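You operate a simulated robot arm through the tools that you are given. There is no shell and no other tool. Be economical: measure what you need, move in short steps, check, and stop when the job is done.

The job below is to be done with a simulated two-armed robot. You get a single attempt, and the scene is never put back.

Task
Warm ring carrier 1 to 400 C or more, then give plate carrier 5 one burn.
Fine: carrier 2 goes to the rack first, 1 after; 5 on the middle seat; no wasted burn.

The check looks at the end state, three seconds after you hand in, the way a careful person would. Anything else that was tipped, shoved, dropped, spilled or broken makes it a failure.

Robot
Two 7-joint arms with two-finger parallel grippers on one trunk, on a base that drives. Base frame: it is fixed to the floor where the robot stands at the start and does not move with it; the origin is under the middle of the robot, x ahead of it, y to its left, z up; the surface under the hand at the start is at about z = 860. Lengths are in mm, angles in rad, forces in N, time in s.
The left shoulder is at the start at [30, 119, 1010], the right one opposite. With the tool pointing down near the work surface each hand reaches from about 280 to 680 mm from the robot's upright axis, wherever it stands, measured 20 degrees to its own side. Places, roughly: burn button [500, -400, 900]; middle seat of the ring heater [700, 100, 900]. Payload 3.43 kg a hand.
The tool frame of a hand sits at the grasp point between the pads (the TCP): z along the fingers, y along the line on which they close. The tips reach 30 mm beyond it. The gripper opens to 94 mm. The fingers are 28 mm wide and 10 mm thick; the gripper's body (50 by 96 mm) begins 55 mm behind the TCP.
Orientation is that of the tool frame in the base frame, as [roll, pitch, yaw] about the fixed x, y, z axes, in that order (R = Rz(yaw) Ry(pitch) Rx(roll)). With the fingers straight down and closing along the base's y, the tool's x points along the base's -x, its y along +y and its z along -z.

Tools
- The arms move only by the tool play_rows. It takes "left_deltas", "right_deltas" or both (then of equal length, played together; a hand with none holds still); each is a list of rows, each a list of 7 numbers: the closure, from 0 (fully open) to 1 (shut), then the shift along the base's x, y, z in mm, then the turn, a rotation vector about the base's x, y, z in degrees. In form: [[claw, x, y, z, rx, ry, rz], ...]. A call has 1 to 12 rows; each row is the pose to reach, as a shift and turn from the pose commanded when the call began. Each row takes 0.2 s and may step no farther than 50 mm and 0.15 rad from the row before; otherwise, or with a gripper value out of range, the whole call is refused. Where a pose cannot be reached the arm comes as near as it can. A force on the tool above 40 N (or 10 N above the force at the start of the call, whichever is more), or a blocked arm, ends the call early, and 0.2 s more pass. The fingers move at their own pace (about 72 mm/s each) and stop on an object; they squeeze with about 39 N. The grip force told is the motor's: it shows also when the fingers shut on nothing. Time passes only in rows, and 0.2 s behind the last, so rows that repeat a pose let the fingers close. It gives the time, the measured TCP pose, the force on the tool (base axes), the opening and the grip force at its end, in the units of the frame above (readings bear some noise), with the torque about the TCP (base axes, N m) and any sound that the robot's microphone picked up.
- Cameras (640 x 400 px; columns grow to the right, rows downward): "scene" is now at [43.7, -13.4, 1715.6]; the picture's right is [-0.19, -0.98, 0.00], its down [-0.76, 0.15, -0.63] and it looks along [0.62, -0.12, -0.77] (base axes); focal length 292 px, centre (320, 200). "left" rides on the left gripper at [76, -14, -103] in its tool frame; the picture's right is [0.18, 0.98, 0.00], its down [-0.75, 0.14, -0.64] and it looks along [-0.63, 0.12, 0.77] (tool axes); focal length 243 px, centre (320, 200). "right" rides on the right gripper at [76, 14, -102] in its tool frame; the picture's right is [-0.18, 0.98, 0.00], its down [-0.75, -0.14, -0.64] and it looks along [-0.63, -0.12, 0.77] (tool axes); focal length 243 px, centre (320, 200). There is no depth. A picture from a camera that has moved, and an enlarged one, comes with that camera's place and axes in the base frame and with its lens.
- grab_frame(camera): a new picture of that camera. It takes no simulated time.
- lift_body(by): slides the trunk up (or, below 0, down) by that many mm; the arms and the scene camera ride with it, the base frame stays. It gives what a move gives, with no picture.
- steer(legs): drives the robot by 1 to 6 legs, each [ahead, turn to the left] in mm and rad, along the robot's own axes; the way and the turn of a leg run together, so that a leg with both is an arc; at most 1500 mm and 3.142 rad a leg. The arms and the cameras ride along, it lands a little off, and it stops where it bumps. It gives what a move gives.
- pan_tilt(pan, tilt): turns the head with the scene camera to pan (to the left, within 2.496 rad either way) and tilt (down, from -0.506 to 1.204), counted from straight ahead of the robot. It gives what a move gives.
- enlarge(camera, box): a new picture of the part [left, top, right, bottom] of that camera's present view, enlarged. It takes no simulated time.
- finish_job(): hands the job in; it is judged then, once.

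Go step by step. Nothing tells you exact positions but the pictures and the camera data: compare them with the known pose of the tool, close in by small moves and look again before you grip or let go. The budget is 120 turns and 108 pictures, counting those below and the enlarged ones. Unless the task says otherwise, let go and move clear before handing in, and close with one line.

The tools are called after "Request:" by a JSON object that holds its "fn" and its "kwargs". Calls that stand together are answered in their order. play_rows: Moves the arms, as the interface text tells. Its arguments: {"type":"object","properties":{"left_deltas":{"type":"array"},"right_deltas":{"type":"array"}},"required":[]} The other tools are called the same way: lift_body (by) slides the trunk up or down; steer (legs) drives the base; pan_tilt (pan, tilt) turns the head that bears the scene camera; grab_frame (camera) takes a picture; enlarge (camera, box) takes an enlarged picture of a part of a camera's view; finish_job () hands the job in.

At the start:

```text
clock: 0.0
left_position: [472.9, 150.1, 1269.4]
left_tcp_rot: [3.14, 0.0, -3.14]
left_wrist_force: [-0.9, -0.1, 0.1]
left_torque: [0.0, 0.02, 0.02]
left_finger_gap: 94.1
left_grip_force: 0.0
right_position: [512.9, -239.1, 1199.8]
right_tcp_rot: [-3.141, -0.001, -3.141]
right_wrist_force: [-0.7, 0.0, -0.2]
right_torque: [0.01, 0.0, -0.02]
right_finger_gap: 93.8
right_grip_force: 0.0
trunk travel left (down, up): [-275.0, 135.0]
robot x, y, heading: [-0.5, -0.0, -0.0]
head pan, tilt: [-0.19, 0.885]
```

scene: 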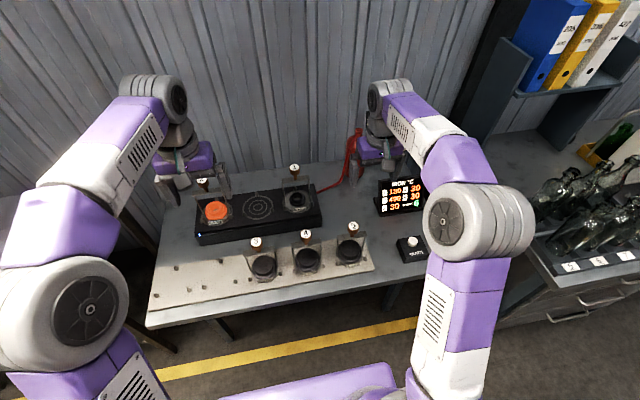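
right: 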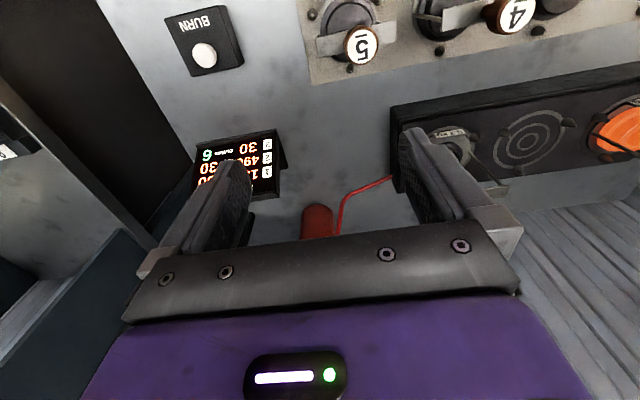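
left: 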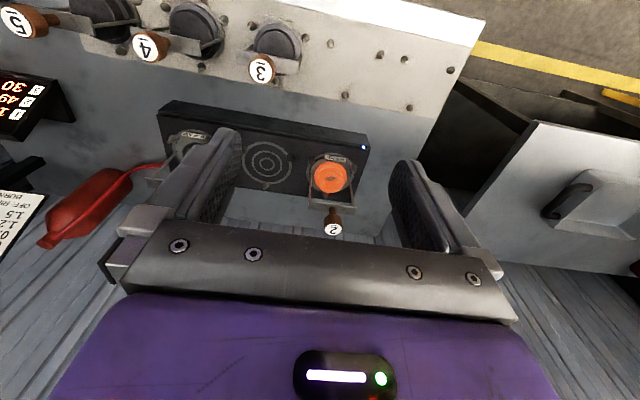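

I see a heater with three seats (hot orange carrier on the left, an empty ring in the middle, another on the right), a rack in front and a display. I'll look closer first.

Request:
{"fn": "enlarge", "kwargs": {"camera": "scene", "box": [140, 140, 380, 290]}}

Request:
{"fn": "enlarge", "kwargs": {"camera": "scene", "box": [340, 150, 460, 270]}}

Request:
{"fn": "enlarge", "kwargs": {"camera": "left", "box": [0, 0, 400, 250]}}

Request:
{"fn": "enlarge", "kwargs": {"camera": "right", "box": [150, 0, 640, 240]}}

```text
2.67 times, centred on (260, 215) of scene
camera zoom: at [43.7, -13.4, 1715.6], right [-0.19, -0.98, 0.0], down [-0.76, 0.15, -0.63], along [0.62, -0.12, -0.77], focal length 780 px, centre (480, 160)
```

zoom: 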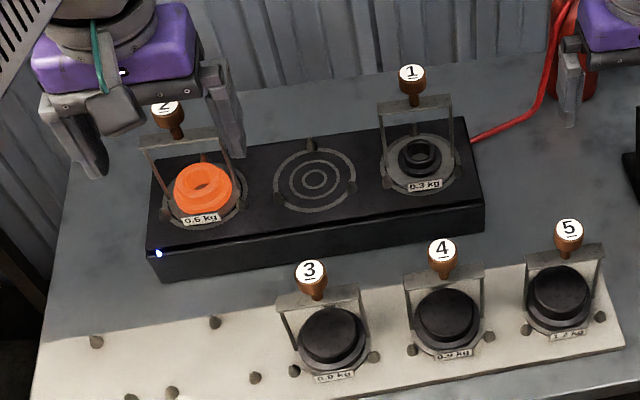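

```text
3.33 times, centred on (400, 210) of scene
camera zoom: at [43.7, -13.4, 1715.6], right [-0.19, -0.98, 0.0], down [-0.76, 0.15, -0.63], along [0.62, -0.12, -0.77], focal length 975 px, centre (53, 167)
```

zoom: 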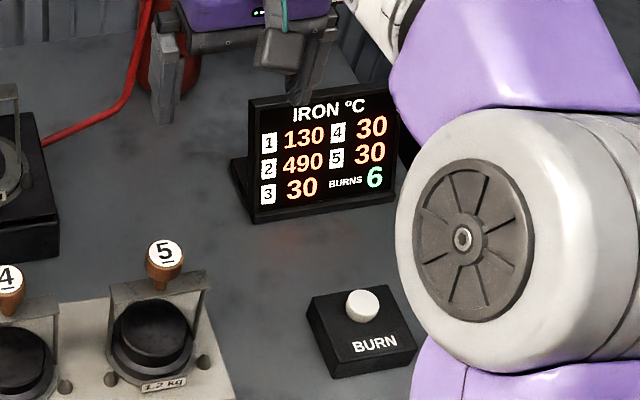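

```text
1.60 times, centred on (200, 125) of left
camera zoom: at [396.1, 136.9, 1372.5], right [-0.18, 0.98, 0.0], down [0.75, 0.14, 0.64], along [0.63, 0.12, -0.77], focal length 388 px, centre (512, 320)
```

zoom: 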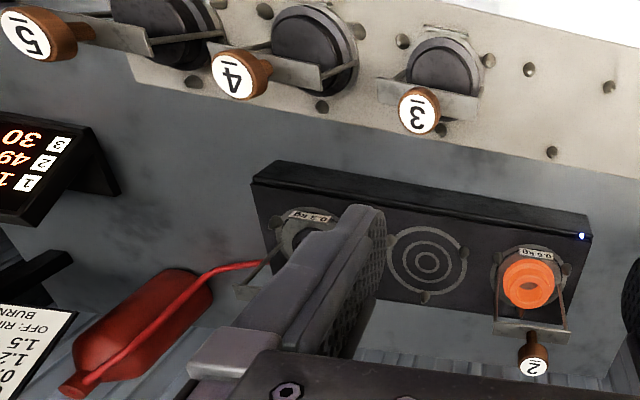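

```text
1.31 times, centred on (395, 120) of right
camera zoom: at [437.4, -227.8, 1302.5], right [0.18, 0.98, 0.0], down [0.75, -0.14, 0.64], along [0.63, -0.12, -0.77], focal length 317 px, centre (222, 304)
```

zoom: 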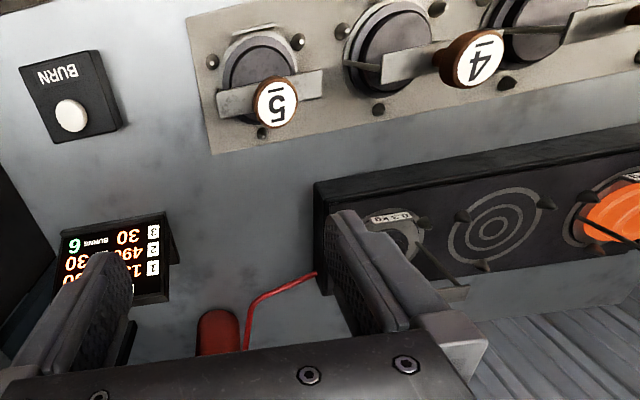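

There is a printed note at the back to the right, partly seen by the left camera. I'll turn the head to read it.

Request:
{"fn": "pan_tilt", "kwargs": {"pan": -0.5, "tilt": 0.6}}

Request:
{"fn": "grab_frame", "kwargs": {"camera": "scene"}}

```text
clock: 0.8
left_position: [473.6, 149.5, 1270.2]
left_tcp_rot: [3.141, 0.0, -3.141]
left_wrist_force: [0.0, 0.9, -0.4]
left_torque: [0.0, -0.01, 0.02]
left_finger_gap: 94.0
left_grip_force: 0.1
right_position: [513.4, -240.3, 1199.3]
right_tcp_rot: [3.142, 0.0, 3.141]
right_wrist_force: [0.2, 0.8, -0.2]
right_torque: [-0.01, 0.0, 0.03]
right_finger_gap: 94.3
right_grip_force: 0.0
trunk travel left (down, up): [-275.0, 135.0]
robot x, y, heading: [2.7, -1.2, -0.0]
head pan, tilt: [-0.499, 0.6]
```

```text
100 pictures are left
camera scene: at [46.4, -41.2, 1739.1], right [-0.48, -0.88, 0.0], down [-0.5, 0.27, -0.82], along [0.72, -0.39, -0.57], focal length 292 px, centre (320, 200)
```

scene: 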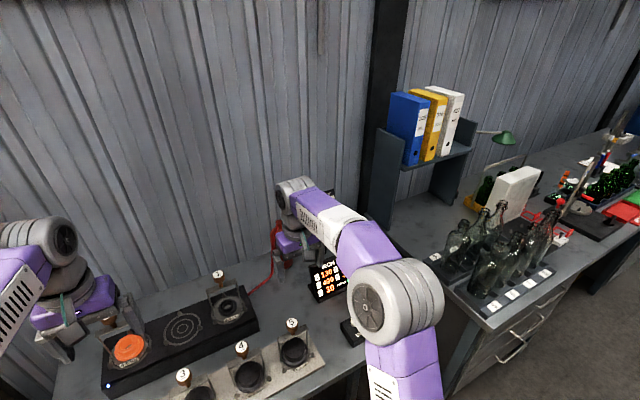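

The note is hidden behind the right arm from here; shifting the left hand to the right should bring it into its camera.

Request:
{"fn": "play_rows", "kwargs": {"left_deltas": [[0, 0, -40, 0, 0, 0, 0], [0, 0, -80, 0, 0, 0, 0], [0, 0, -120, 0, 0, 0, 0], [0, 0, -120, 0, 0, 0, 0]]}}

Request:
{"fn": "grab_frame", "kwargs": {"camera": "left"}}

```text
clock: 1.8
left_position: [471.7, 32.1, 1270.3]
left_tcp_rot: [3.141, 0.0, -3.141]
left_wrist_force: [-0.4, 0.9, -0.4]
left_torque: [-0.01, 0.02, 0.0]
left_finger_gap: 93.9
left_grip_force: 0.0
right_position: [512.9, -238.0, 1199.6]
right_tcp_rot: [-3.141, 0.0, 3.14]
right_wrist_force: [0.5, 0.5, 0.0]
right_torque: [-0.01, 0.01, 0.04]
right_finger_gap: 94.0
right_grip_force: 0.1
trunk travel left (down, up): [-275.0, 135.0]
robot x, y, heading: [2.3, 0.4, -0.0]
head pan, tilt: [-0.499, 0.6]
```

```text
99 pictures are left
camera left: at [395.5, 18.0, 1373.5], right [-0.18, 0.98, 0.0], down [0.75, 0.14, 0.64], along [0.63, 0.12, -0.77], focal length 243 px, centre (320, 200)
```

left: 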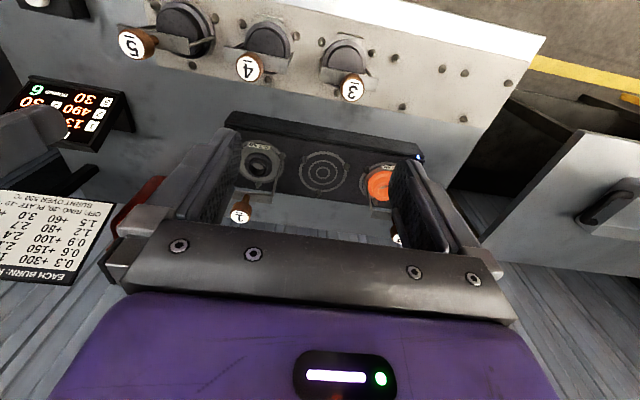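

Request:
{"fn": "play_rows", "kwargs": {"left_deltas": [[0, 0, -40, 0, 0, 0, 0], [0, 0, -80, 0, 0, 0, 0], [0, 0, -80, 0, 0, 0, 0]]}}

Request:
{"fn": "enlarge", "kwargs": {"camera": "left", "box": [0, 150, 200, 300]}}

```text
clock: 2.6
left_position: [472.5, -48.0, 1269.6]
left_tcp_rot: [3.141, -0.001, -3.141]
left_wrist_force: [0.4, 1.0, 0.6]
left_torque: [0.0, -0.01, 0.0]
left_finger_gap: 94.1
left_grip_force: 0.2
right_position: [513.6, -238.5, 1199.2]
right_tcp_rot: [-3.141, 0.0, 3.141]
right_wrist_force: [0.0, 0.6, -0.8]
right_torque: [-0.04, 0.0, 0.03]
right_finger_gap: 94.0
right_grip_force: 0.0
trunk travel left (down, up): [-275.0, 135.0]
robot x, y, heading: [-1.7, 0.0, 0.0]
head pan, tilt: [-0.499, 0.6]
```

```text
2.67 times, centred on (100, 225) of left
camera zoom: at [396.1, -61.5, 1373.0], right [-0.18, 0.98, 0.0], down [0.75, 0.14, 0.64], along [0.63, 0.12, -0.77], focal length 647 px, centre (907, 133)
```

zoom: 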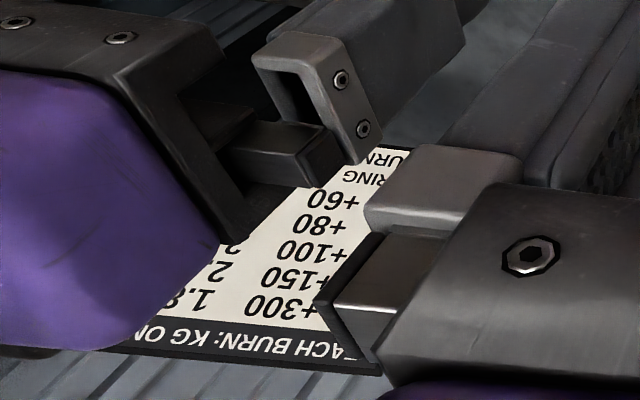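

The right hand blocks the note, so I'll draw the left hand back a bit and retract the right hand.

Request:
{"fn": "play_rows", "kwargs": {"left_deltas": [[0, 0, 30, 0, 0, 0, 0], [0, 0, 50, 0, 0, 0, 0], [0, 0, 50, 0, 0, 0, 0], [0, 0, 50, 0, 0, 0, 0], [0, 0, 50, 0, 0, 0, 0]], "right_deltas": [[0, -40, 0, 0, 0, 0, 0], [0, -80, 0, 0, 0, 0, 0], [0, -120, 0, 0, 0, 0, 0], [0, -160, 0, 0, 0, 0, 0], [0, -160, 0, 0, 0, 0, 0]]}}

Request:
{"fn": "enlarge", "kwargs": {"camera": "left", "box": [0, 150, 200, 300]}}

Request:
{"fn": "grab_frame", "kwargs": {"camera": "scene"}}

```text
clock: 3.8
left_position: [474.3, 1.1, 1268.8]
left_tcp_rot: [-3.142, 0.001, -3.141]
left_wrist_force: [-0.6, -0.1, -0.3]
left_torque: [0.02, 0.06, 0.01]
left_finger_gap: 93.8
left_grip_force: 0.0
right_position: [352.6, -239.9, 1197.3]
right_tcp_rot: [-3.141, -0.001, 3.141]
right_wrist_force: [0.0, -0.1, 0.4]
right_torque: [-0.03, 0.05, 0.01]
right_finger_gap: 94.1
right_grip_force: 0.0
trunk travel left (down, up): [-275.0, 135.0]
robot x, y, heading: [0.8, -0.1, -0.001]
head pan, tilt: [-0.499, 0.6]
```

```text
2.67 times, centred on (100, 225) of left
camera zoom: at [398.1, -12.0, 1372.1], right [-0.18, 0.98, 0.0], down [0.75, 0.14, 0.64], along [0.63, 0.12, -0.77], focal length 647 px, centre (907, 133)
```

zoom: 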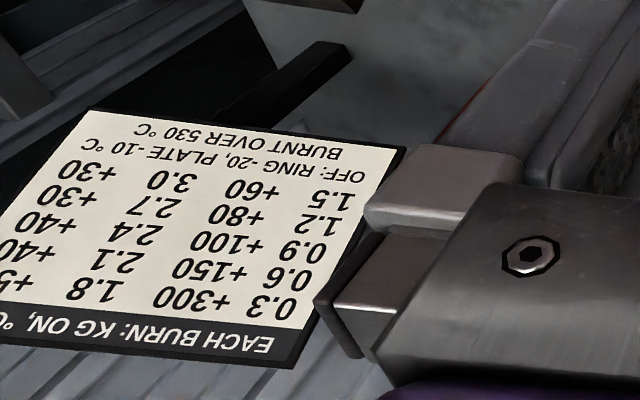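

```text
96 pictures are left
camera scene: at [47.8, -41.3, 1739.1], right [-0.48, -0.88, 0.0], down [-0.5, 0.27, -0.82], along [0.72, -0.39, -0.57], focal length 292 px, centre (320, 200)
```

scene: 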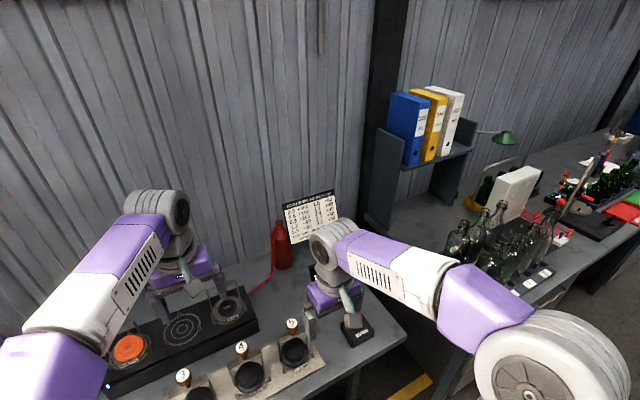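

The card says a burn adds +300 to 0.3 kg, and off‑heater rings lose 20 per burn, with anything over 530 burnt. So the plan is: 2 to the rack, one burn with 1 alone (430), 1 to the rack, 5 to the middle, one burn (1 is left at 410). Now for positions.

Request:
{"fn": "play_rows", "kwargs": {"left_deltas": [[0, -30, 40, 0, 0, 0, 0], [0, -60, 80, 0, 0, 0, 0], [0, -90, 120, 0, 0, 0, 0], [0, -120, 160, 0, 0, 0, 0], [0, -150, 200, 0, 0, 0, 0], [0, -150, 200, 0, 0, 0, 0]]}}

Request:
{"fn": "pan_tilt", "kwargs": {"pan": 0.1, "tilt": 0.85}}

Request:
{"fn": "grab_frame", "kwargs": {"camera": "scene"}}

Request:
{"fn": "grab_frame", "kwargs": {"camera": "left"}}

Request:
{"fn": "grab_frame", "kwargs": {"camera": "right"}}

```text
clock: 5.2
left_position: [324.6, 200.0, 1269.5]
left_tcp_rot: [3.14, -0.003, -3.141]
left_wrist_force: [-0.1, -1.2, -0.8]
left_torque: [0.0, 0.02, -0.02]
left_finger_gap: 94.0
left_grip_force: 0.1
right_position: [352.9, -239.9, 1198.0]
right_tcp_rot: [-3.141, 0.0, -3.141]
right_wrist_force: [-0.7, 0.0, 0.2]
right_torque: [0.0, 0.0, 0.0]
right_finger_gap: 93.8
right_grip_force: 0.0
trunk travel left (down, up): [-275.0, 135.0]
robot x, y, heading: [2.4, 0.5, -0.0]
head pan, tilt: [-0.499, 0.6]
```

```text
clock: 6.2
left_position: [323.8, 200.0, 1270.0]
left_tcp_rot: [-3.141, 0.001, -3.141]
left_wrist_force: [0.5, -0.7, 0.0]
left_torque: [-0.01, 0.05, 0.01]
left_finger_gap: 93.8
left_grip_force: 0.0
right_position: [352.2, -239.6, 1198.3]
right_tcp_rot: [-3.141, -0.001, -3.14]
right_wrist_force: [-0.8, 0.6, 0.4]
right_torque: [0.01, 0.02, 0.0]
right_finger_gap: 94.0
right_grip_force: 0.1
trunk travel left (down, up): [-275.0, 135.0]
robot x, y, heading: [1.1, 2.3, 0.001]
head pan, tilt: [0.099, 0.85]
```

```text
95 pictures are left
camera scene: at [46.6, 8.6, 1718.3], right [0.1, -1.0, 0.0], down [-0.75, -0.07, -0.66], along [0.66, 0.07, -0.75], focal length 292 px, centre (320, 200)
```

scene: 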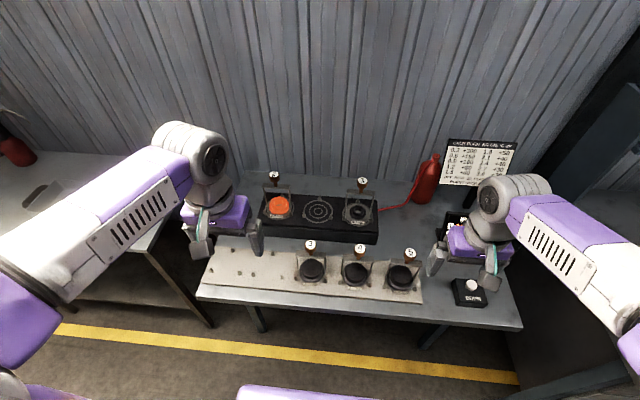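

```text
94 pictures are left
camera left: at [247.4, 186.4, 1373.1], right [-0.18, 0.98, 0.0], down [0.75, 0.14, 0.64], along [0.63, 0.12, -0.77], focal length 243 px, centre (320, 200)
```

left: 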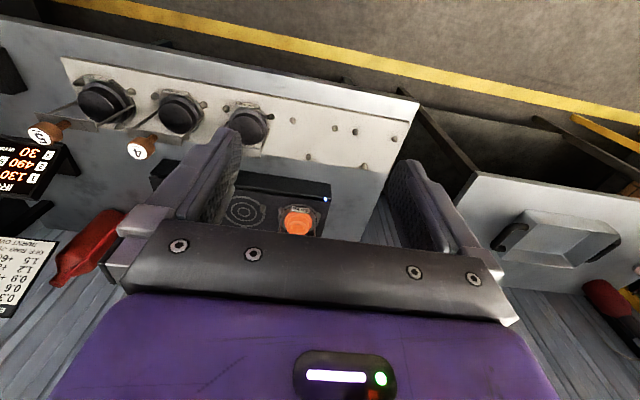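

```text
93 pictures are left
camera right: at [276.8, -227.4, 1300.6], right [0.18, 0.98, 0.0], down [0.75, -0.14, 0.64], along [0.63, -0.12, -0.77], focal length 243 px, centre (320, 200)
```

right: 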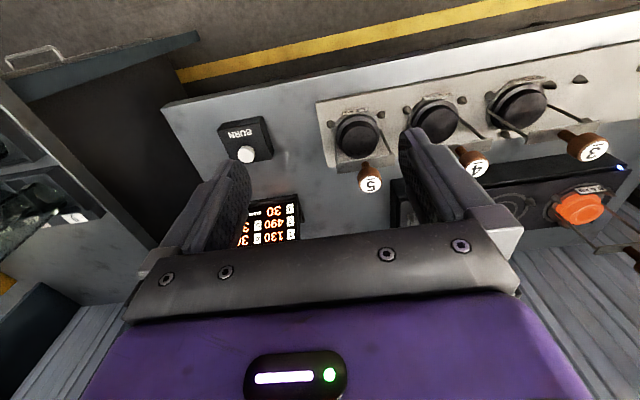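

Request:
{"fn": "enlarge", "kwargs": {"camera": "scene", "box": [180, 160, 340, 310]}}

Request:
{"fn": "enlarge", "kwargs": {"camera": "scene", "box": [300, 160, 500, 320]}}

```text
2.67 times, centred on (260, 235) of scene
camera zoom: at [46.6, 8.6, 1718.3], right [0.1, -1.0, 0.0], down [-0.75, -0.07, -0.66], along [0.66, 0.07, -0.75], focal length 780 px, centre (480, 107)
```

zoom: 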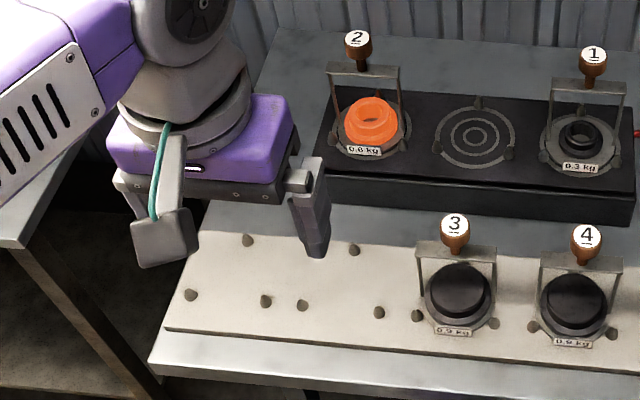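

```text
2.50 times, centred on (400, 240) of scene
camera zoom: at [46.6, 8.6, 1718.3], right [0.1, -1.0, 0.0], down [-0.75, -0.07, -0.66], along [0.66, 0.07, -0.75], focal length 731 px, centre (120, 100)
```

zoom: 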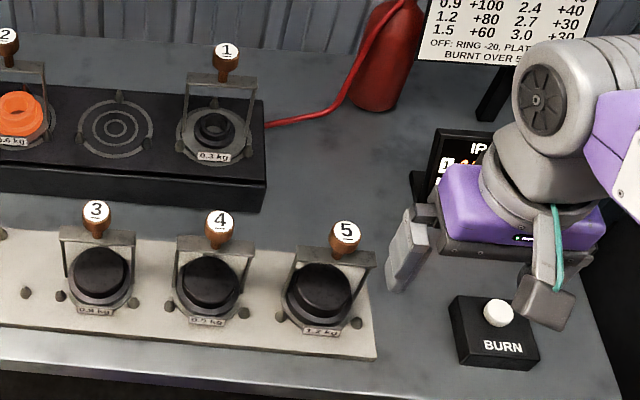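

Carriers are discs under a bail with a wooden knob on top. Knob 2 is near (701, 221, 1060), 1 near (704, -60), and 5 near (482, -194, 1025), and the empty rack seats are near (486, 352) and (486, 215). The heater row is out of reach, so I'll drive ahead a little.

Request:
{"fn": "steer", "kwargs": {"legs": [[120, 0]]}}

Request:
{"fn": "pan_tilt", "kwargs": {"pan": 0.1, "tilt": 0.95}}

Request:
{"fn": "grab_frame", "kwargs": {"camera": "scene"}}

Request:
{"fn": "grab_frame", "kwargs": {"camera": "left"}}

```text
clock: 7.5
left_position: [442.6, 199.2, 1270.3]
left_tcp_rot: [3.142, 0.0, 3.139]
left_wrist_force: [-0.1, -0.2, 0.2]
left_torque: [0.03, 0.02, 0.02]
left_finger_gap: 94.0
left_grip_force: 0.0
right_position: [472.8, -239.9, 1198.0]
right_tcp_rot: [3.141, 0.001, 3.141]
right_wrist_force: [0.3, 0.2, 0.0]
right_torque: [-0.01, 0.02, -0.03]
right_finger_gap: 94.0
right_grip_force: 0.0
trunk travel left (down, up): [-275.0, 135.0]
robot x, y, heading: [117.4, 2.2, -0.003]
head pan, tilt: [0.099, 0.85]
```

```text
clock: 8.1
left_position: [441.7, 199.8, 1269.0]
left_tcp_rot: [-3.142, 0.001, 3.14]
left_wrist_force: [0.1, -0.6, -0.1]
left_torque: [0.01, 0.03, -0.02]
left_finger_gap: 94.2
left_grip_force: 0.0
right_position: [472.8, -239.1, 1198.6]
right_tcp_rot: [3.141, 0.0, 3.14]
right_wrist_force: [1.2, 0.4, -0.6]
right_torque: [0.0, 0.0, -0.01]
right_finger_gap: 94.4
right_grip_force: 0.1
trunk travel left (down, up): [-275.0, 135.0]
robot x, y, heading: [118.6, -0.8, 0.002]
head pan, tilt: [0.099, 0.949]
```

```text
90 pictures are left
camera scene: at [160.5, 8.1, 1710.8], right [0.1, -1.0, 0.0], down [-0.81, -0.08, -0.58], along [0.58, 0.06, -0.81], focal length 292 px, centre (320, 200)
```

scene: 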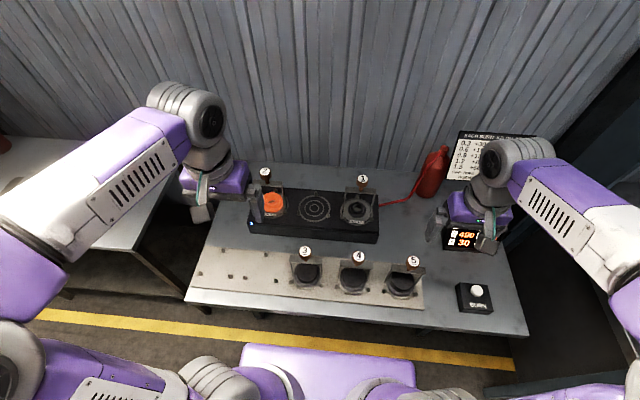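

```text
89 pictures are left
camera left: at [366.8, 186.2, 1373.1], right [-0.18, 0.98, 0.0], down [0.75, 0.14, 0.64], along [0.63, 0.12, -0.77], focal length 243 px, centre (320, 200)
```

left: 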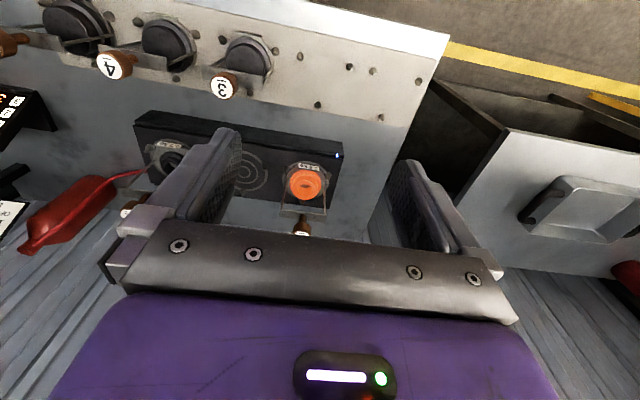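

Drive was clean. Now I'll bring the left hand above knob 2, staying well clear in height.

Request:
{"fn": "play_rows", "kwargs": {"left_deltas": [[0, 45, 4, 0, 0, 0, 0], [0, 90, 8, -10, 0, 0, 0], [0, 135, 12, -30, 0, 0, 0], [0, 180, 16, -50, 0, 0, 0], [0, 220, 20, -70, 0, 0, 0], [0, 257, 22, -90, 0, 0, 0], [0, 257, 22, -90, 0, 0, 0], [0, 257, 22, -90, 0, 0, 0]]}}

Request:
{"fn": "grab_frame", "kwargs": {"camera": "left"}}

Request:
{"fn": "enlarge", "kwargs": {"camera": "scene", "box": [180, 100, 400, 240]}}

```text
clock: 9.9
left_position: [702.0, 218.6, 1180.9]
left_tcp_rot: [-3.141, 0.0, 3.141]
left_wrist_force: [-0.1, 0.2, -0.9]
left_torque: [-0.02, -0.02, -0.03]
left_finger_gap: 94.1
left_grip_force: 0.0
right_position: [473.3, -237.9, 1198.1]
right_tcp_rot: [3.141, 0.0, 3.14]
right_wrist_force: [0.3, 0.1, -0.3]
right_torque: [-0.03, -0.02, 0.0]
right_finger_gap: 93.8
right_grip_force: 0.0
trunk travel left (down, up): [-275.0, 135.0]
robot x, y, heading: [120.2, 0.5, -0.001]
head pan, tilt: [0.099, 0.949]
```

```text
88 pictures are left
camera left: at [625.9, 205.8, 1284.0], right [-0.18, 0.98, 0.0], down [0.75, 0.14, 0.64], along [0.63, 0.12, -0.77], focal length 243 px, centre (320, 200)
```

left: 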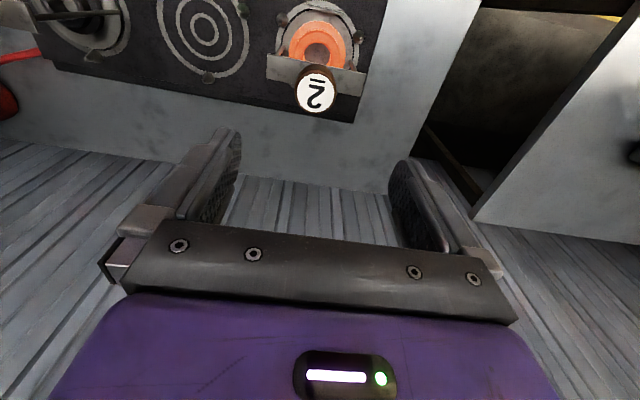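

```text
2.86 times, centred on (290, 170) of scene
camera zoom: at [161.3, 8.1, 1710.8], right [0.1, -1.0, 0.0], down [-0.81, -0.08, -0.58], along [0.58, 0.06, -0.81], focal length 836 px, centre (406, 286)
```

zoom: 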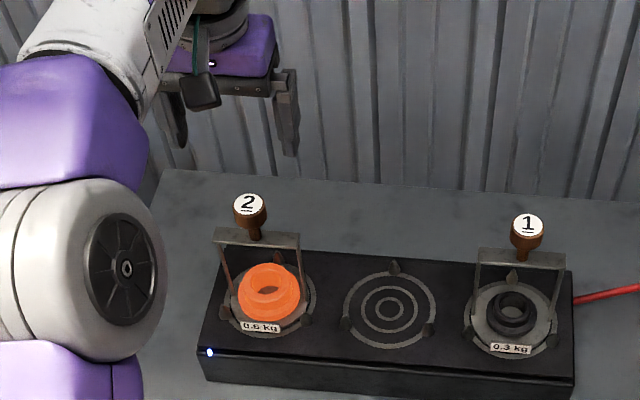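

Triangulating the two views puts knob 2's top near (673, 211, 1107). I'll correct over it with the tips still just above and check.

Request:
{"fn": "play_rows", "kwargs": {"left_deltas": [[0, -28, -7, 0, 0, 0, 0], [0, -28, -7, -30, 0, 0, 0], [0, -28, -7, -30, 0, 0, 0]]}}

Request:
{"fn": "grab_frame", "kwargs": {"camera": "left"}}

Request:
{"fn": "enlarge", "kwargs": {"camera": "scene", "box": [220, 130, 320, 210]}}

```text
clock: 10.7
left_position: [672.0, 214.4, 1148.5]
left_tcp_rot: [-3.141, 0.001, -3.14]
left_wrist_force: [-0.2, 0.1, -0.2]
left_torque: [-0.02, -0.04, -0.01]
left_finger_gap: 94.3
left_grip_force: 0.0
right_position: [470.5, -240.6, 1197.9]
right_tcp_rot: [3.141, 0.001, -3.141]
right_wrist_force: [-0.7, 0.0, 0.2]
right_torque: [0.01, -0.02, -0.02]
right_finger_gap: 93.9
right_grip_force: 0.1
trunk travel left (down, up): [-275.0, 135.0]
robot x, y, heading: [118.5, -0.2, -0.002]
head pan, tilt: [0.099, 0.949]
```

```text
86 pictures are left
camera left: at [594.9, 200.6, 1251.9], right [-0.18, 0.98, 0.0], down [0.75, 0.14, 0.64], along [0.63, 0.12, -0.77], focal length 243 px, centre (320, 200)
```

left: 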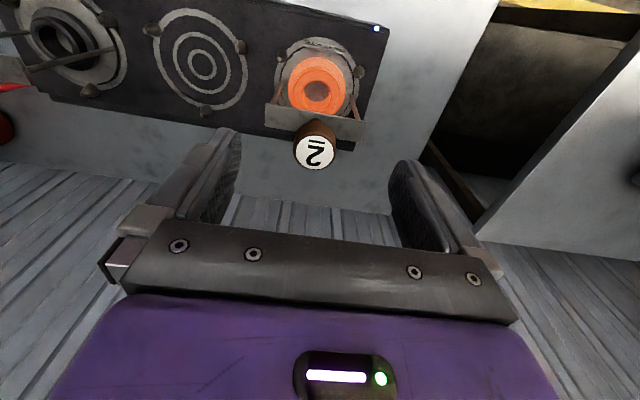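

```text
5.00 times, centred on (270, 170) of scene
camera zoom: at [159.0, 7.9, 1710.8], right [0.1, -1.0, 0.0], down [-0.81, -0.08, -0.58], along [0.58, 0.06, -0.81], focal length 1462 px, centre (570, 350)
```

zoom: 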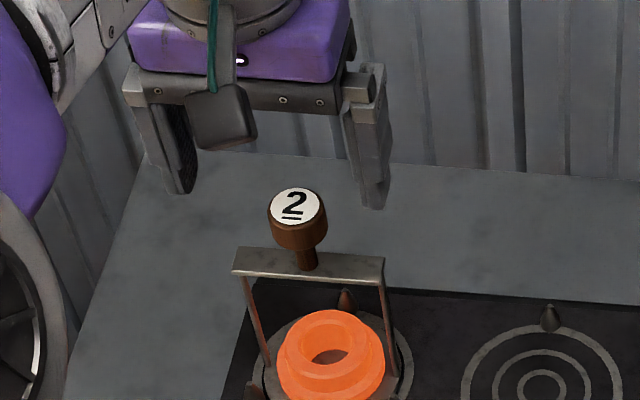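

Knob estimate holds (about 672, 210, top 1109), and the bar's top edge is some 40 mm lower. I'll lower so the tips stay above the bar, then close.

Request:
{"fn": "play_rows", "kwargs": {"left_deltas": [[0, 2, -4, -20, 0, 0, 0], [0, 2, -4, -42, 0, 0, 0], [0, 2, -4, -42, 0, 0, 0]]}}

Request:
{"fn": "enlarge", "kwargs": {"camera": "scene", "box": [220, 130, 320, 210]}}

Request:
{"fn": "grab_frame", "kwargs": {"camera": "left"}}

```text
clock: 11.5
left_position: [674.2, 210.2, 1105.7]
left_tcp_rot: [-3.141, 0.0, 3.141]
left_wrist_force: [0.1, 0.3, 0.8]
left_torque: [0.01, 0.0, -0.02]
left_finger_gap: 94.0
left_grip_force: 0.1
right_position: [471.7, -238.9, 1197.5]
right_tcp_rot: [-3.141, -0.001, -3.14]
right_wrist_force: [0.9, 0.6, 0.3]
right_torque: [-0.01, -0.02, -0.02]
right_finger_gap: 94.0
right_grip_force: 0.1
trunk travel left (down, up): [-275.0, 135.0]
robot x, y, heading: [120.2, 2.7, 0.002]
head pan, tilt: [0.099, 0.949]
```

```text
5.00 times, centred on (270, 170) of scene
camera zoom: at [160.2, 8.0, 1710.8], right [0.1, -1.0, 0.0], down [-0.81, -0.08, -0.58], along [0.58, 0.06, -0.81], focal length 1462 px, centre (570, 350)
```

zoom: 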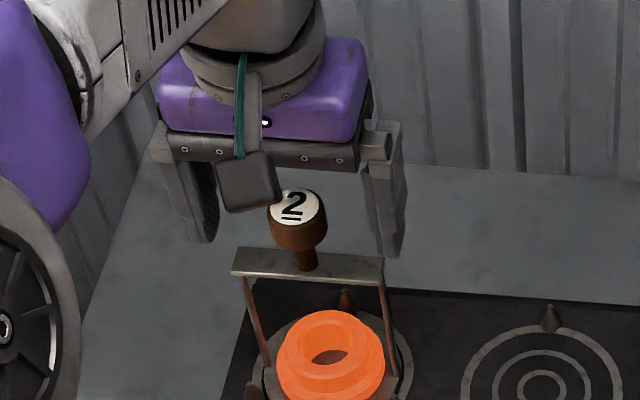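

```text
83 pictures are left
camera left: at [597.0, 196.8, 1210.4], right [-0.18, 0.98, 0.0], down [0.75, 0.14, 0.64], along [0.63, 0.12, -0.77], focal length 243 px, centre (320, 200)
```

left: 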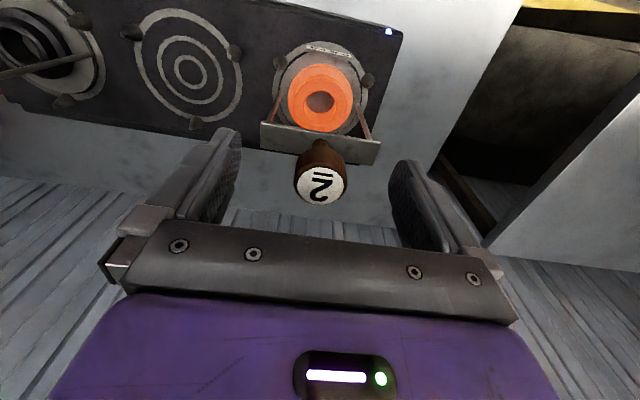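

The knob's top sits right at the TCP, with the tips above the bar. Closing.

Request:
{"fn": "play_rows", "kwargs": {"left_deltas": [[0, 0, 0, -4, 0, 0, 0], [0.5, 0, 0, -4, 0, 0, 0], [1, 0, 0, -4, 0, 0, 0], [1, 0, 0, -4, 0, 0, 0], [1, 0, 0, -4, 0, 0, 0], [1, 0, 0, -4, 0, 0, 0]]}}

Request:
{"fn": "enlarge", "kwargs": {"camera": "scene", "box": [220, 130, 320, 210]}}

```text
clock: 12.9
left_position: [673.2, 210.0, 1103.1]
left_tcp_rot: [3.141, 0.001, -3.141]
left_wrist_force: [0.8, 1.8, 1.1]
left_torque: [0.17, -0.03, 0.04]
left_finger_gap: 31.3
left_grip_force: 39.3
right_position: [471.8, -239.1, 1198.1]
right_tcp_rot: [3.14, 0.0, -3.14]
right_wrist_force: [1.1, 0.1, -0.1]
right_torque: [0.02, -0.03, 0.01]
right_finger_gap: 94.1
right_grip_force: 0.0
trunk travel left (down, up): [-275.0, 135.0]
robot x, y, heading: [118.6, 0.1, 0.002]
head pan, tilt: [0.099, 0.949]
```

```text
5.00 times, centred on (270, 170) of scene
camera zoom: at [160.3, 8.7, 1710.8], right [0.1, -1.0, 0.0], down [-0.81, -0.08, -0.58], along [0.58, 0.06, -0.81], focal length 1462 px, centre (570, 350)
```

zoom: 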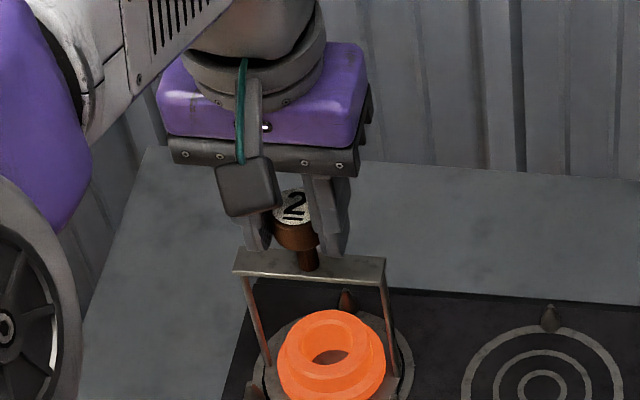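

Held (31 mm). Lifting straight up.

Request:
{"fn": "play_rows", "kwargs": {"left_deltas": [[1, 0, 0, 10, 0, 0, 0], [1, 0, 0, 25, 0, 0, 0], [1, 0, 0, 45, 0, 0, 0], [1, 0, 0, 70, 0, 0, 0], [1, 0, 0, 70, 0, 0, 0]]}}

Request:
{"fn": "enlarge", "kwargs": {"camera": "scene", "box": [180, 110, 340, 310]}}

Request:
{"fn": "grab_frame", "kwargs": {"camera": "left"}}

```text
clock: 14.1
left_position: [675.7, 210.1, 1173.1]
left_tcp_rot: [3.141, -0.001, 3.14]
left_wrist_force: [0.0, 0.8, -6.3]
left_torque: [-0.01, 0.01, -0.02]
left_finger_gap: 31.5
left_grip_force: 38.9
right_position: [473.0, -237.8, 1196.9]
right_tcp_rot: [3.14, 0.0, 3.141]
right_wrist_force: [0.8, 0.1, -0.3]
right_torque: [-0.03, 0.01, 0.01]
right_finger_gap: 93.8
right_grip_force: 0.1
trunk travel left (down, up): [-275.0, 135.0]
robot x, y, heading: [121.8, 2.8, 0.003]
head pan, tilt: [0.099, 0.949]
```

```text
2.00 times, centred on (260, 210) of scene
camera zoom: at [161.4, 8.5, 1710.7], right [0.1, -1.0, 0.0], down [-0.81, -0.08, -0.58], along [0.58, 0.06, -0.81], focal length 585 px, centre (440, 180)
```

zoom: 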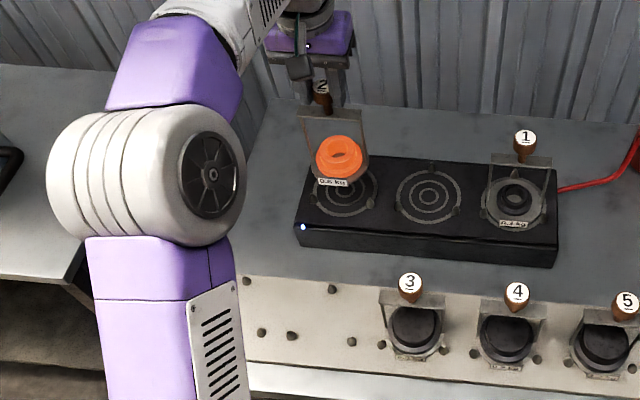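

```text
80 pictures are left
camera left: at [599.2, 197.1, 1276.5], right [-0.18, 0.98, 0.0], down [0.75, 0.14, 0.64], along [0.63, 0.12, -0.77], focal length 243 px, centre (320, 200)
```

left: 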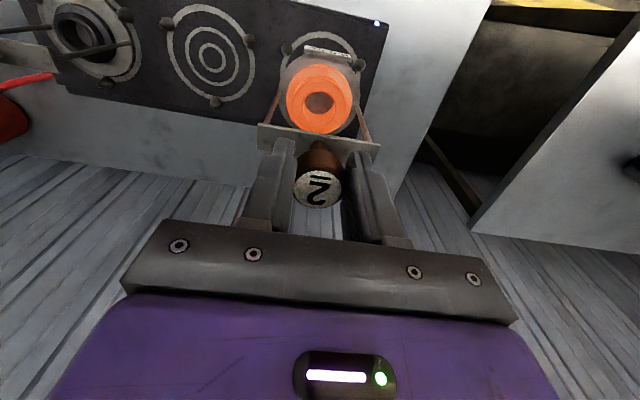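

Carrier 2 hangs straight at about 0.6 kg. From the pegs, the leftmost rack seat is at about (481, 348) and the next at (481, 214). Carrying 2 to the leftmost.

Request:
{"fn": "play_rows", "kwargs": {"left_deltas": [[1, -20, 10, 0, 0, 0, 0], [1, -52, 32, 0, 0, 0, 0], [1, -87, 60, 0, 0, 0, 0], [1, -122, 88, 0, 0, 0, 0], [1, -157, 114, 0, 0, 0, 0], [1, -180, 130, 0, 0, 0, 0], [1, -193, 139, 0, 0, 0, 0], [1, -193, 139, -10, 0, 0, 0], [1, -193, 139, -30, 0, 0, 0], [1, -193, 139, -60, 0, 0, 0], [1, -193, 139, -80, 0, 0, 0], [1, -193, 139, -80, 0, 0, 0]]}}

Request:
{"fn": "grab_frame", "kwargs": {"camera": "scene"}}

Request:
{"fn": "grab_frame", "kwargs": {"camera": "left"}}

```text
clock: 16.7
left_position: [481.9, 349.7, 1093.8]
left_tcp_rot: [-3.141, 0.001, 3.141]
left_wrist_force: [-0.5, -0.2, -7.3]
left_torque: [0.03, 0.06, -0.01]
left_finger_gap: 31.6
left_grip_force: 38.5
right_position: [472.3, -239.2, 1197.9]
right_tcp_rot: [3.141, 0.0, -3.142]
right_wrist_force: [-0.7, 0.3, -0.1]
right_torque: [-0.02, -0.01, 0.0]
right_finger_gap: 94.2
right_grip_force: 0.0
trunk travel left (down, up): [-275.0, 135.0]
robot x, y, heading: [116.9, 2.2, 0.001]
head pan, tilt: [0.099, 0.949]
```

```text
79 pictures are left
camera scene: at [160.6, 8.6, 1710.8], right [0.1, -1.0, 0.0], down [-0.81, -0.08, -0.58], along [0.58, 0.06, -0.81], focal length 292 px, centre (320, 200)
```

scene: 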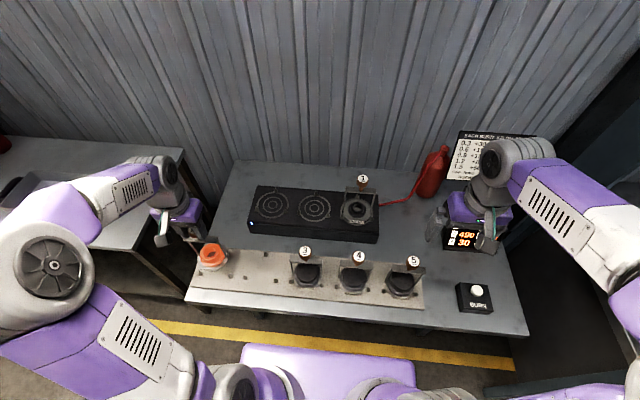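

```text
78 pictures are left
camera left: at [405.4, 336.1, 1197.2], right [-0.18, 0.98, 0.0], down [0.75, 0.14, 0.64], along [0.63, 0.12, -0.77], focal length 243 px, centre (320, 200)
```

left: 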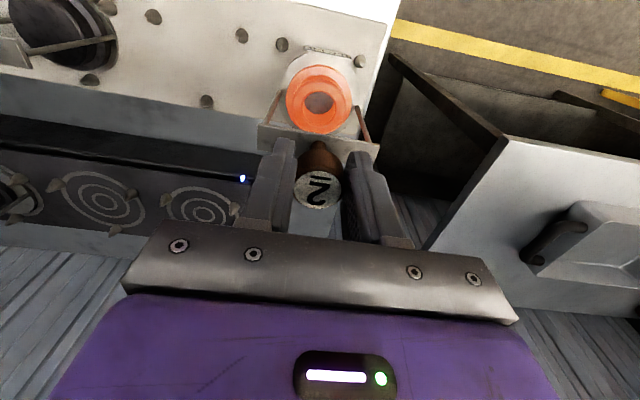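

The front pegs read (455, 301) and (455, 393). Seated knobs elsewhere sit about 4 mm toward me from the peg centre, so I'll nudge to (477, 347) and lower until contact.

Request:
{"fn": "play_rows", "kwargs": {"left_deltas": [[1, -4, -2, -10, 0, 0, 0], [1, -4, -2, -30, 0, 0, 0], [1, -4, -2, -40, 0, 0, 0], [1, -4, -2, -40, 0, 0, 0]]}}

Request:
{"fn": "enlarge", "kwargs": {"camera": "scene", "box": [170, 190, 330, 310]}}

Request:
{"fn": "enlarge", "kwargs": {"camera": "left", "box": [200, 0, 440, 150]}}

```text
clock: 17.7
left_position: [476.5, 347.3, 1053.6]
left_tcp_rot: [3.141, 0.001, -3.141]
left_wrist_force: [-0.3, -0.3, -7.9]
left_torque: [0.0, 0.06, -0.01]
left_finger_gap: 31.4
left_grip_force: 38.6
right_position: [473.8, -239.3, 1197.6]
right_tcp_rot: [3.141, 0.0, 3.14]
right_wrist_force: [0.1, 0.4, 1.3]
right_torque: [0.02, 0.0, -0.01]
right_finger_gap: 94.0
right_grip_force: 0.1
trunk travel left (down, up): [-275.0, 135.0]
robot x, y, heading: [118.0, 0.3, 0.002]
head pan, tilt: [0.099, 0.949]
```

```text
3.33 times, centred on (250, 250) of scene
camera zoom: at [160.8, 8.6, 1710.8], right [0.1, -1.0, 0.0], down [-0.81, -0.08, -0.58], along [0.58, 0.06, -0.81], focal length 975 px, centre (553, 33)
```

zoom: 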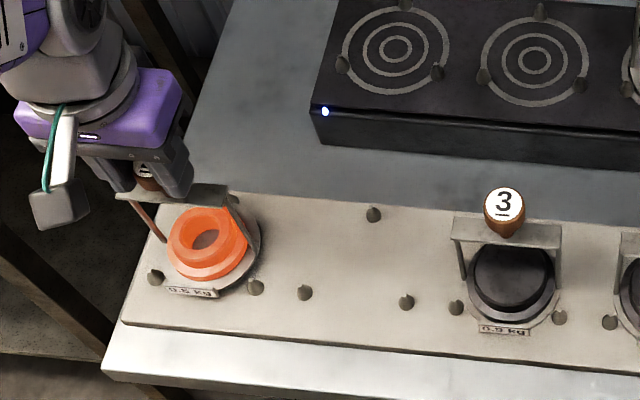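

```text
2.67 times, centred on (320, 75) of left
camera zoom: at [400.5, 334.7, 1156.7], right [-0.18, 0.98, 0.0], down [0.75, 0.14, 0.64], along [0.63, 0.12, -0.77], focal length 647 px, centre (320, 533)
```

zoom: 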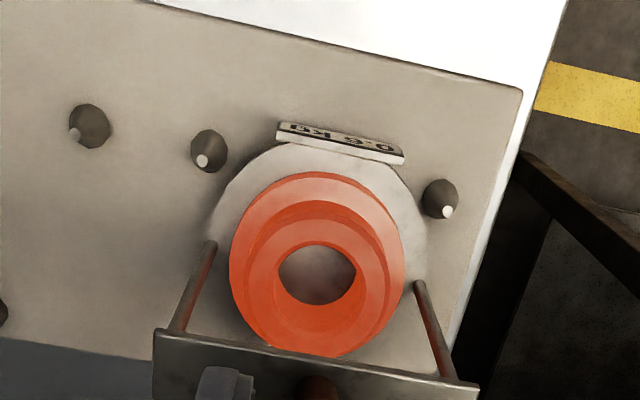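

Centred within a millimetre or so of the pegs. Lowering slowly the rest of the way.

Request:
{"fn": "play_rows", "kwargs": {"left_deltas": [[1, 1, 0, -6, 0, 0, 0], [1, 1, 0, -10, 0, 0, 0], [1, 1, 0, -13, 0, 0, 0], [1, 1, 0, -15, 0, 0, 0], [1, 1, 0, -15, 0, 0, 0]]}}

Request:
{"fn": "enlarge", "kwargs": {"camera": "scene", "box": [170, 190, 330, 310]}}

Request:
{"fn": "enlarge", "kwargs": {"camera": "left", "box": [200, 0, 440, 150]}}

```text
clock: 18.9
left_position: [475.8, 348.0, 1042.3]
left_tcp_rot: [3.139, 0.01, 3.141]
left_wrist_force: [-11.9, 5.5, 37.8]
left_torque: [0.03, 0.37, 0.07]
left_finger_gap: 31.5
left_grip_force: 39.1
right_position: [468.5, -240.7, 1200.1]
right_tcp_rot: [3.141, 0.004, 3.141]
right_wrist_force: [-0.4, 0.6, 0.2]
right_torque: [0.04, 0.0, -0.02]
right_finger_gap: 93.9
right_grip_force: 0.2
trunk travel left (down, up): [-275.0, 135.0]
robot x, y, heading: [118.1, -2.3, 0.002]
head pan, tilt: [0.099, 0.949]
```

```text
3.33 times, centred on (250, 250) of scene
camera zoom: at [155.4, 6.5, 1711.3], right [0.1, -1.0, 0.0], down [-0.81, -0.08, -0.58], along [0.58, 0.06, -0.81], focal length 975 px, centre (553, 33)
```

zoom: 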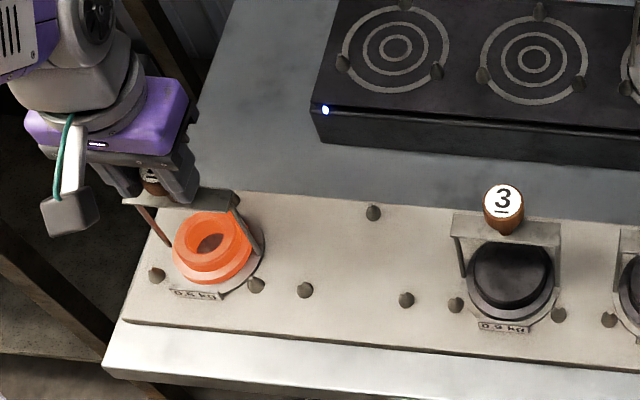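

```text
2.67 times, centred on (320, 75) of left
camera zoom: at [398.6, 333.3, 1144.6], right [-0.18, 0.98, 0.0], down [0.75, 0.14, 0.65], along [0.64, 0.12, -0.76], focal length 647 px, centre (320, 533)
```

zoom: 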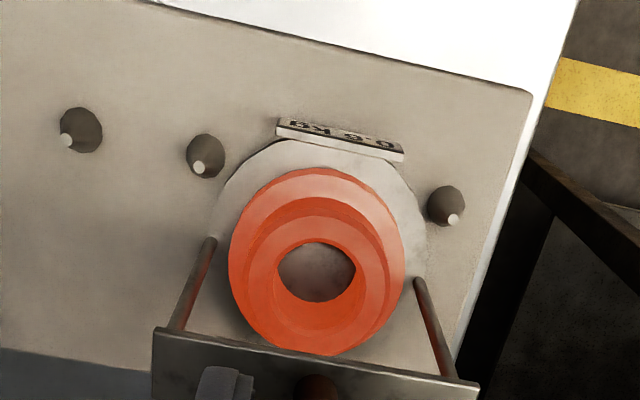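

It touched early, at 1042, with the tool pushed toward -x, so the disc is riding on the back peg. Raise a little, shift toward -x and +y, and lower again gently.

Request:
{"fn": "play_rows", "kwargs": {"left_deltas": [[1, 0, 0, 8, 0, 0, 0], [1, 0, 0, 14, 0, 0, 0], [1, -4, 1, 14, 0, 0, 0], [1, -4, 1, 14, 0, 0, 0]]}}

Request:
{"fn": "enlarge", "kwargs": {"camera": "left", "box": [200, 0, 440, 150]}}

```text
clock: 19.9
left_position: [474.9, 348.8, 1051.9]
left_tcp_rot: [3.141, 0.0, 3.14]
left_wrist_force: [-0.1, 0.2, -6.7]
left_torque: [-0.01, 0.05, -0.02]
left_finger_gap: 31.7
left_grip_force: 38.8
right_position: [471.9, -238.6, 1198.2]
right_tcp_rot: [-3.141, 0.0, 3.14]
right_wrist_force: [-0.3, 0.1, -0.3]
right_torque: [-0.02, 0.03, 0.01]
right_finger_gap: 94.2
right_grip_force: 0.1
trunk travel left (down, up): [-275.0, 135.0]
robot x, y, heading: [118.0, 1.4, 0.003]
head pan, tilt: [0.099, 0.949]
```

```text
2.67 times, centred on (320, 75) of left
camera zoom: at [397.4, 335.3, 1155.2], right [-0.18, 0.98, 0.0], down [0.75, 0.14, 0.64], along [0.63, 0.12, -0.77], focal length 647 px, centre (320, 533)
```

zoom: 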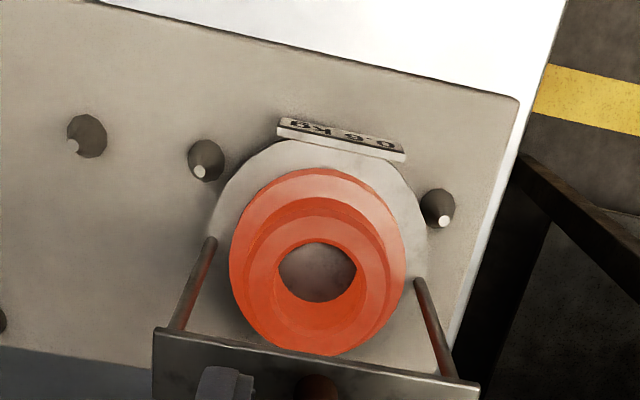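

Request:
{"fn": "play_rows", "kwargs": {"left_deltas": [[1, 0, 0, -5, 0, 0, 0], [1, 0, 0, -9, 0, 0, 0], [1, 0, 0, -12, 0, 0, 0], [1, 0, 0, -12, 0, 0, 0]]}}

```text
clock: 20.9
left_position: [472.6, 348.8, 1041.4]
left_tcp_rot: [3.139, 0.005, 3.141]
left_wrist_force: [-3.8, -1.1, 15.6]
left_torque: [-0.2, -0.23, 0.0]
left_finger_gap: 31.4
left_grip_force: 38.6
right_position: [470.6, -240.5, 1198.4]
right_tcp_rot: [3.139, 0.002, 3.141]
right_wrist_force: [0.5, 0.1, 0.5]
right_torque: [0.01, -0.01, -0.02]
right_finger_gap: 94.1
right_grip_force: 0.1
trunk travel left (down, up): [-275.0, 135.0]
robot x, y, heading: [121.3, -5.1, 0.0]
head pan, tilt: [0.099, 0.949]
```

Request:
{"fn": "enlarge", "kwargs": {"camera": "scene", "box": [190, 220, 250, 280]}}

Request:
{"fn": "enlarge", "kwargs": {"camera": "scene", "box": [280, 235, 340, 295]}}

Request:
{"fn": "enlarge", "kwargs": {"camera": "left", "box": [200, 0, 440, 150]}}

```text
6.67 times, centred on (220, 250) of scene
camera zoom: at [158.3, 7.0, 1711.1], right [0.1, -1.0, 0.0], down [-0.81, -0.08, -0.58], along [0.58, 0.06, -0.81], focal length 1950 px, centre (987, -133)
```

zoom: 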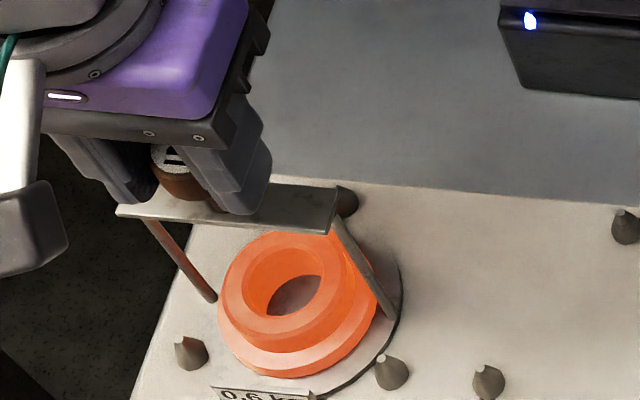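

```text
6.67 times, centred on (310, 265) of scene
camera zoom: at [158.3, 7.0, 1711.1], right [0.1, -1.0, 0.0], down [-0.81, -0.08, -0.58], along [0.58, 0.06, -0.81], focal length 1950 px, centre (387, -233)
```

zoom: 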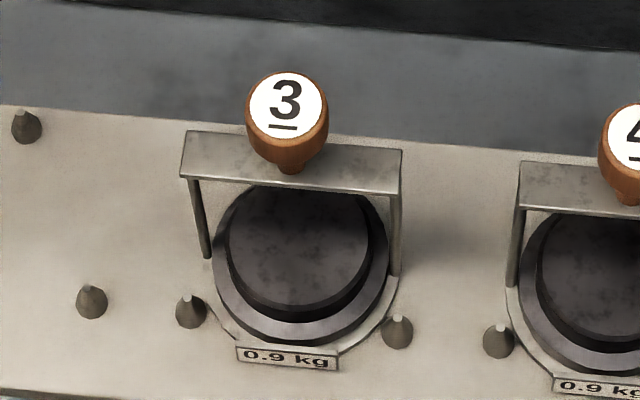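

```text
2.67 times, centred on (320, 75) of left
camera zoom: at [396.6, 335.2, 1145.2], right [-0.18, 0.98, 0.0], down [0.75, 0.14, 0.65], along [0.63, 0.12, -0.76], focal length 647 px, centre (320, 533)
```

zoom: 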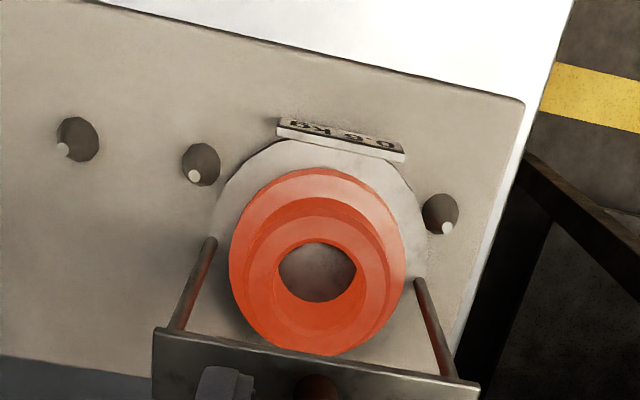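

It touches again near 1041 with small side force. I can't yet tell whether that is the plate or the peg cones, so I'll recentre to about (476, 347), touch lightly, and then loosen the fingers slightly while still caging the knob, to see whether it settles.

Request:
{"fn": "play_rows", "kwargs": {"left_deltas": [[1, 0, 0, 6, 0, 0, 0], [1, 2.5, -2, 6, 0, 0, 0], [1, 2.5, -2, 6, 0, 0, 0], [1, 2.5, -2, 2, 0, 0, 0], [1, 2.5, -2, 0, 0, 0, 0], [1, 2.5, -2, 0, 0, 0, 0]]}}

Request:
{"fn": "enlarge", "kwargs": {"camera": "scene", "box": [190, 220, 270, 290]}}

```text
clock: 22.3
left_position: [476.7, 346.0, 1042.7]
left_tcp_rot: [3.14, 0.005, -3.141]
left_wrist_force: [-6.6, 0.6, 17.6]
left_torque: [-0.1, -0.28, -0.01]
left_finger_gap: 31.6
left_grip_force: 39.3
right_position: [470.0, -239.3, 1197.3]
right_tcp_rot: [3.139, 0.001, 3.141]
right_wrist_force: [0.3, -0.8, -0.5]
right_torque: [-0.01, 0.0, -0.02]
right_finger_gap: 94.1
right_grip_force: 0.1
trunk travel left (down, up): [-275.0, 135.0]
robot x, y, heading: [121.1, -0.3, 0.0]
head pan, tilt: [0.099, 0.949]
```

```text
5.71 times, centred on (230, 255) of scene
camera zoom: at [158.0, 7.1, 1711.1], right [0.1, -1.0, 0.0], down [-0.81, -0.08, -0.58], along [0.58, 0.06, -0.81], focal length 1671 px, centre (834, -114)
```

zoom: 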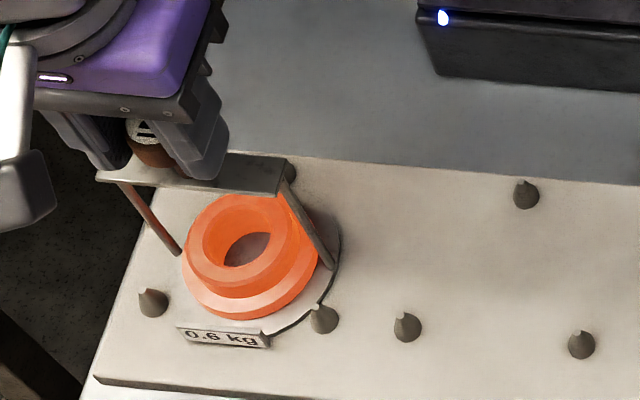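

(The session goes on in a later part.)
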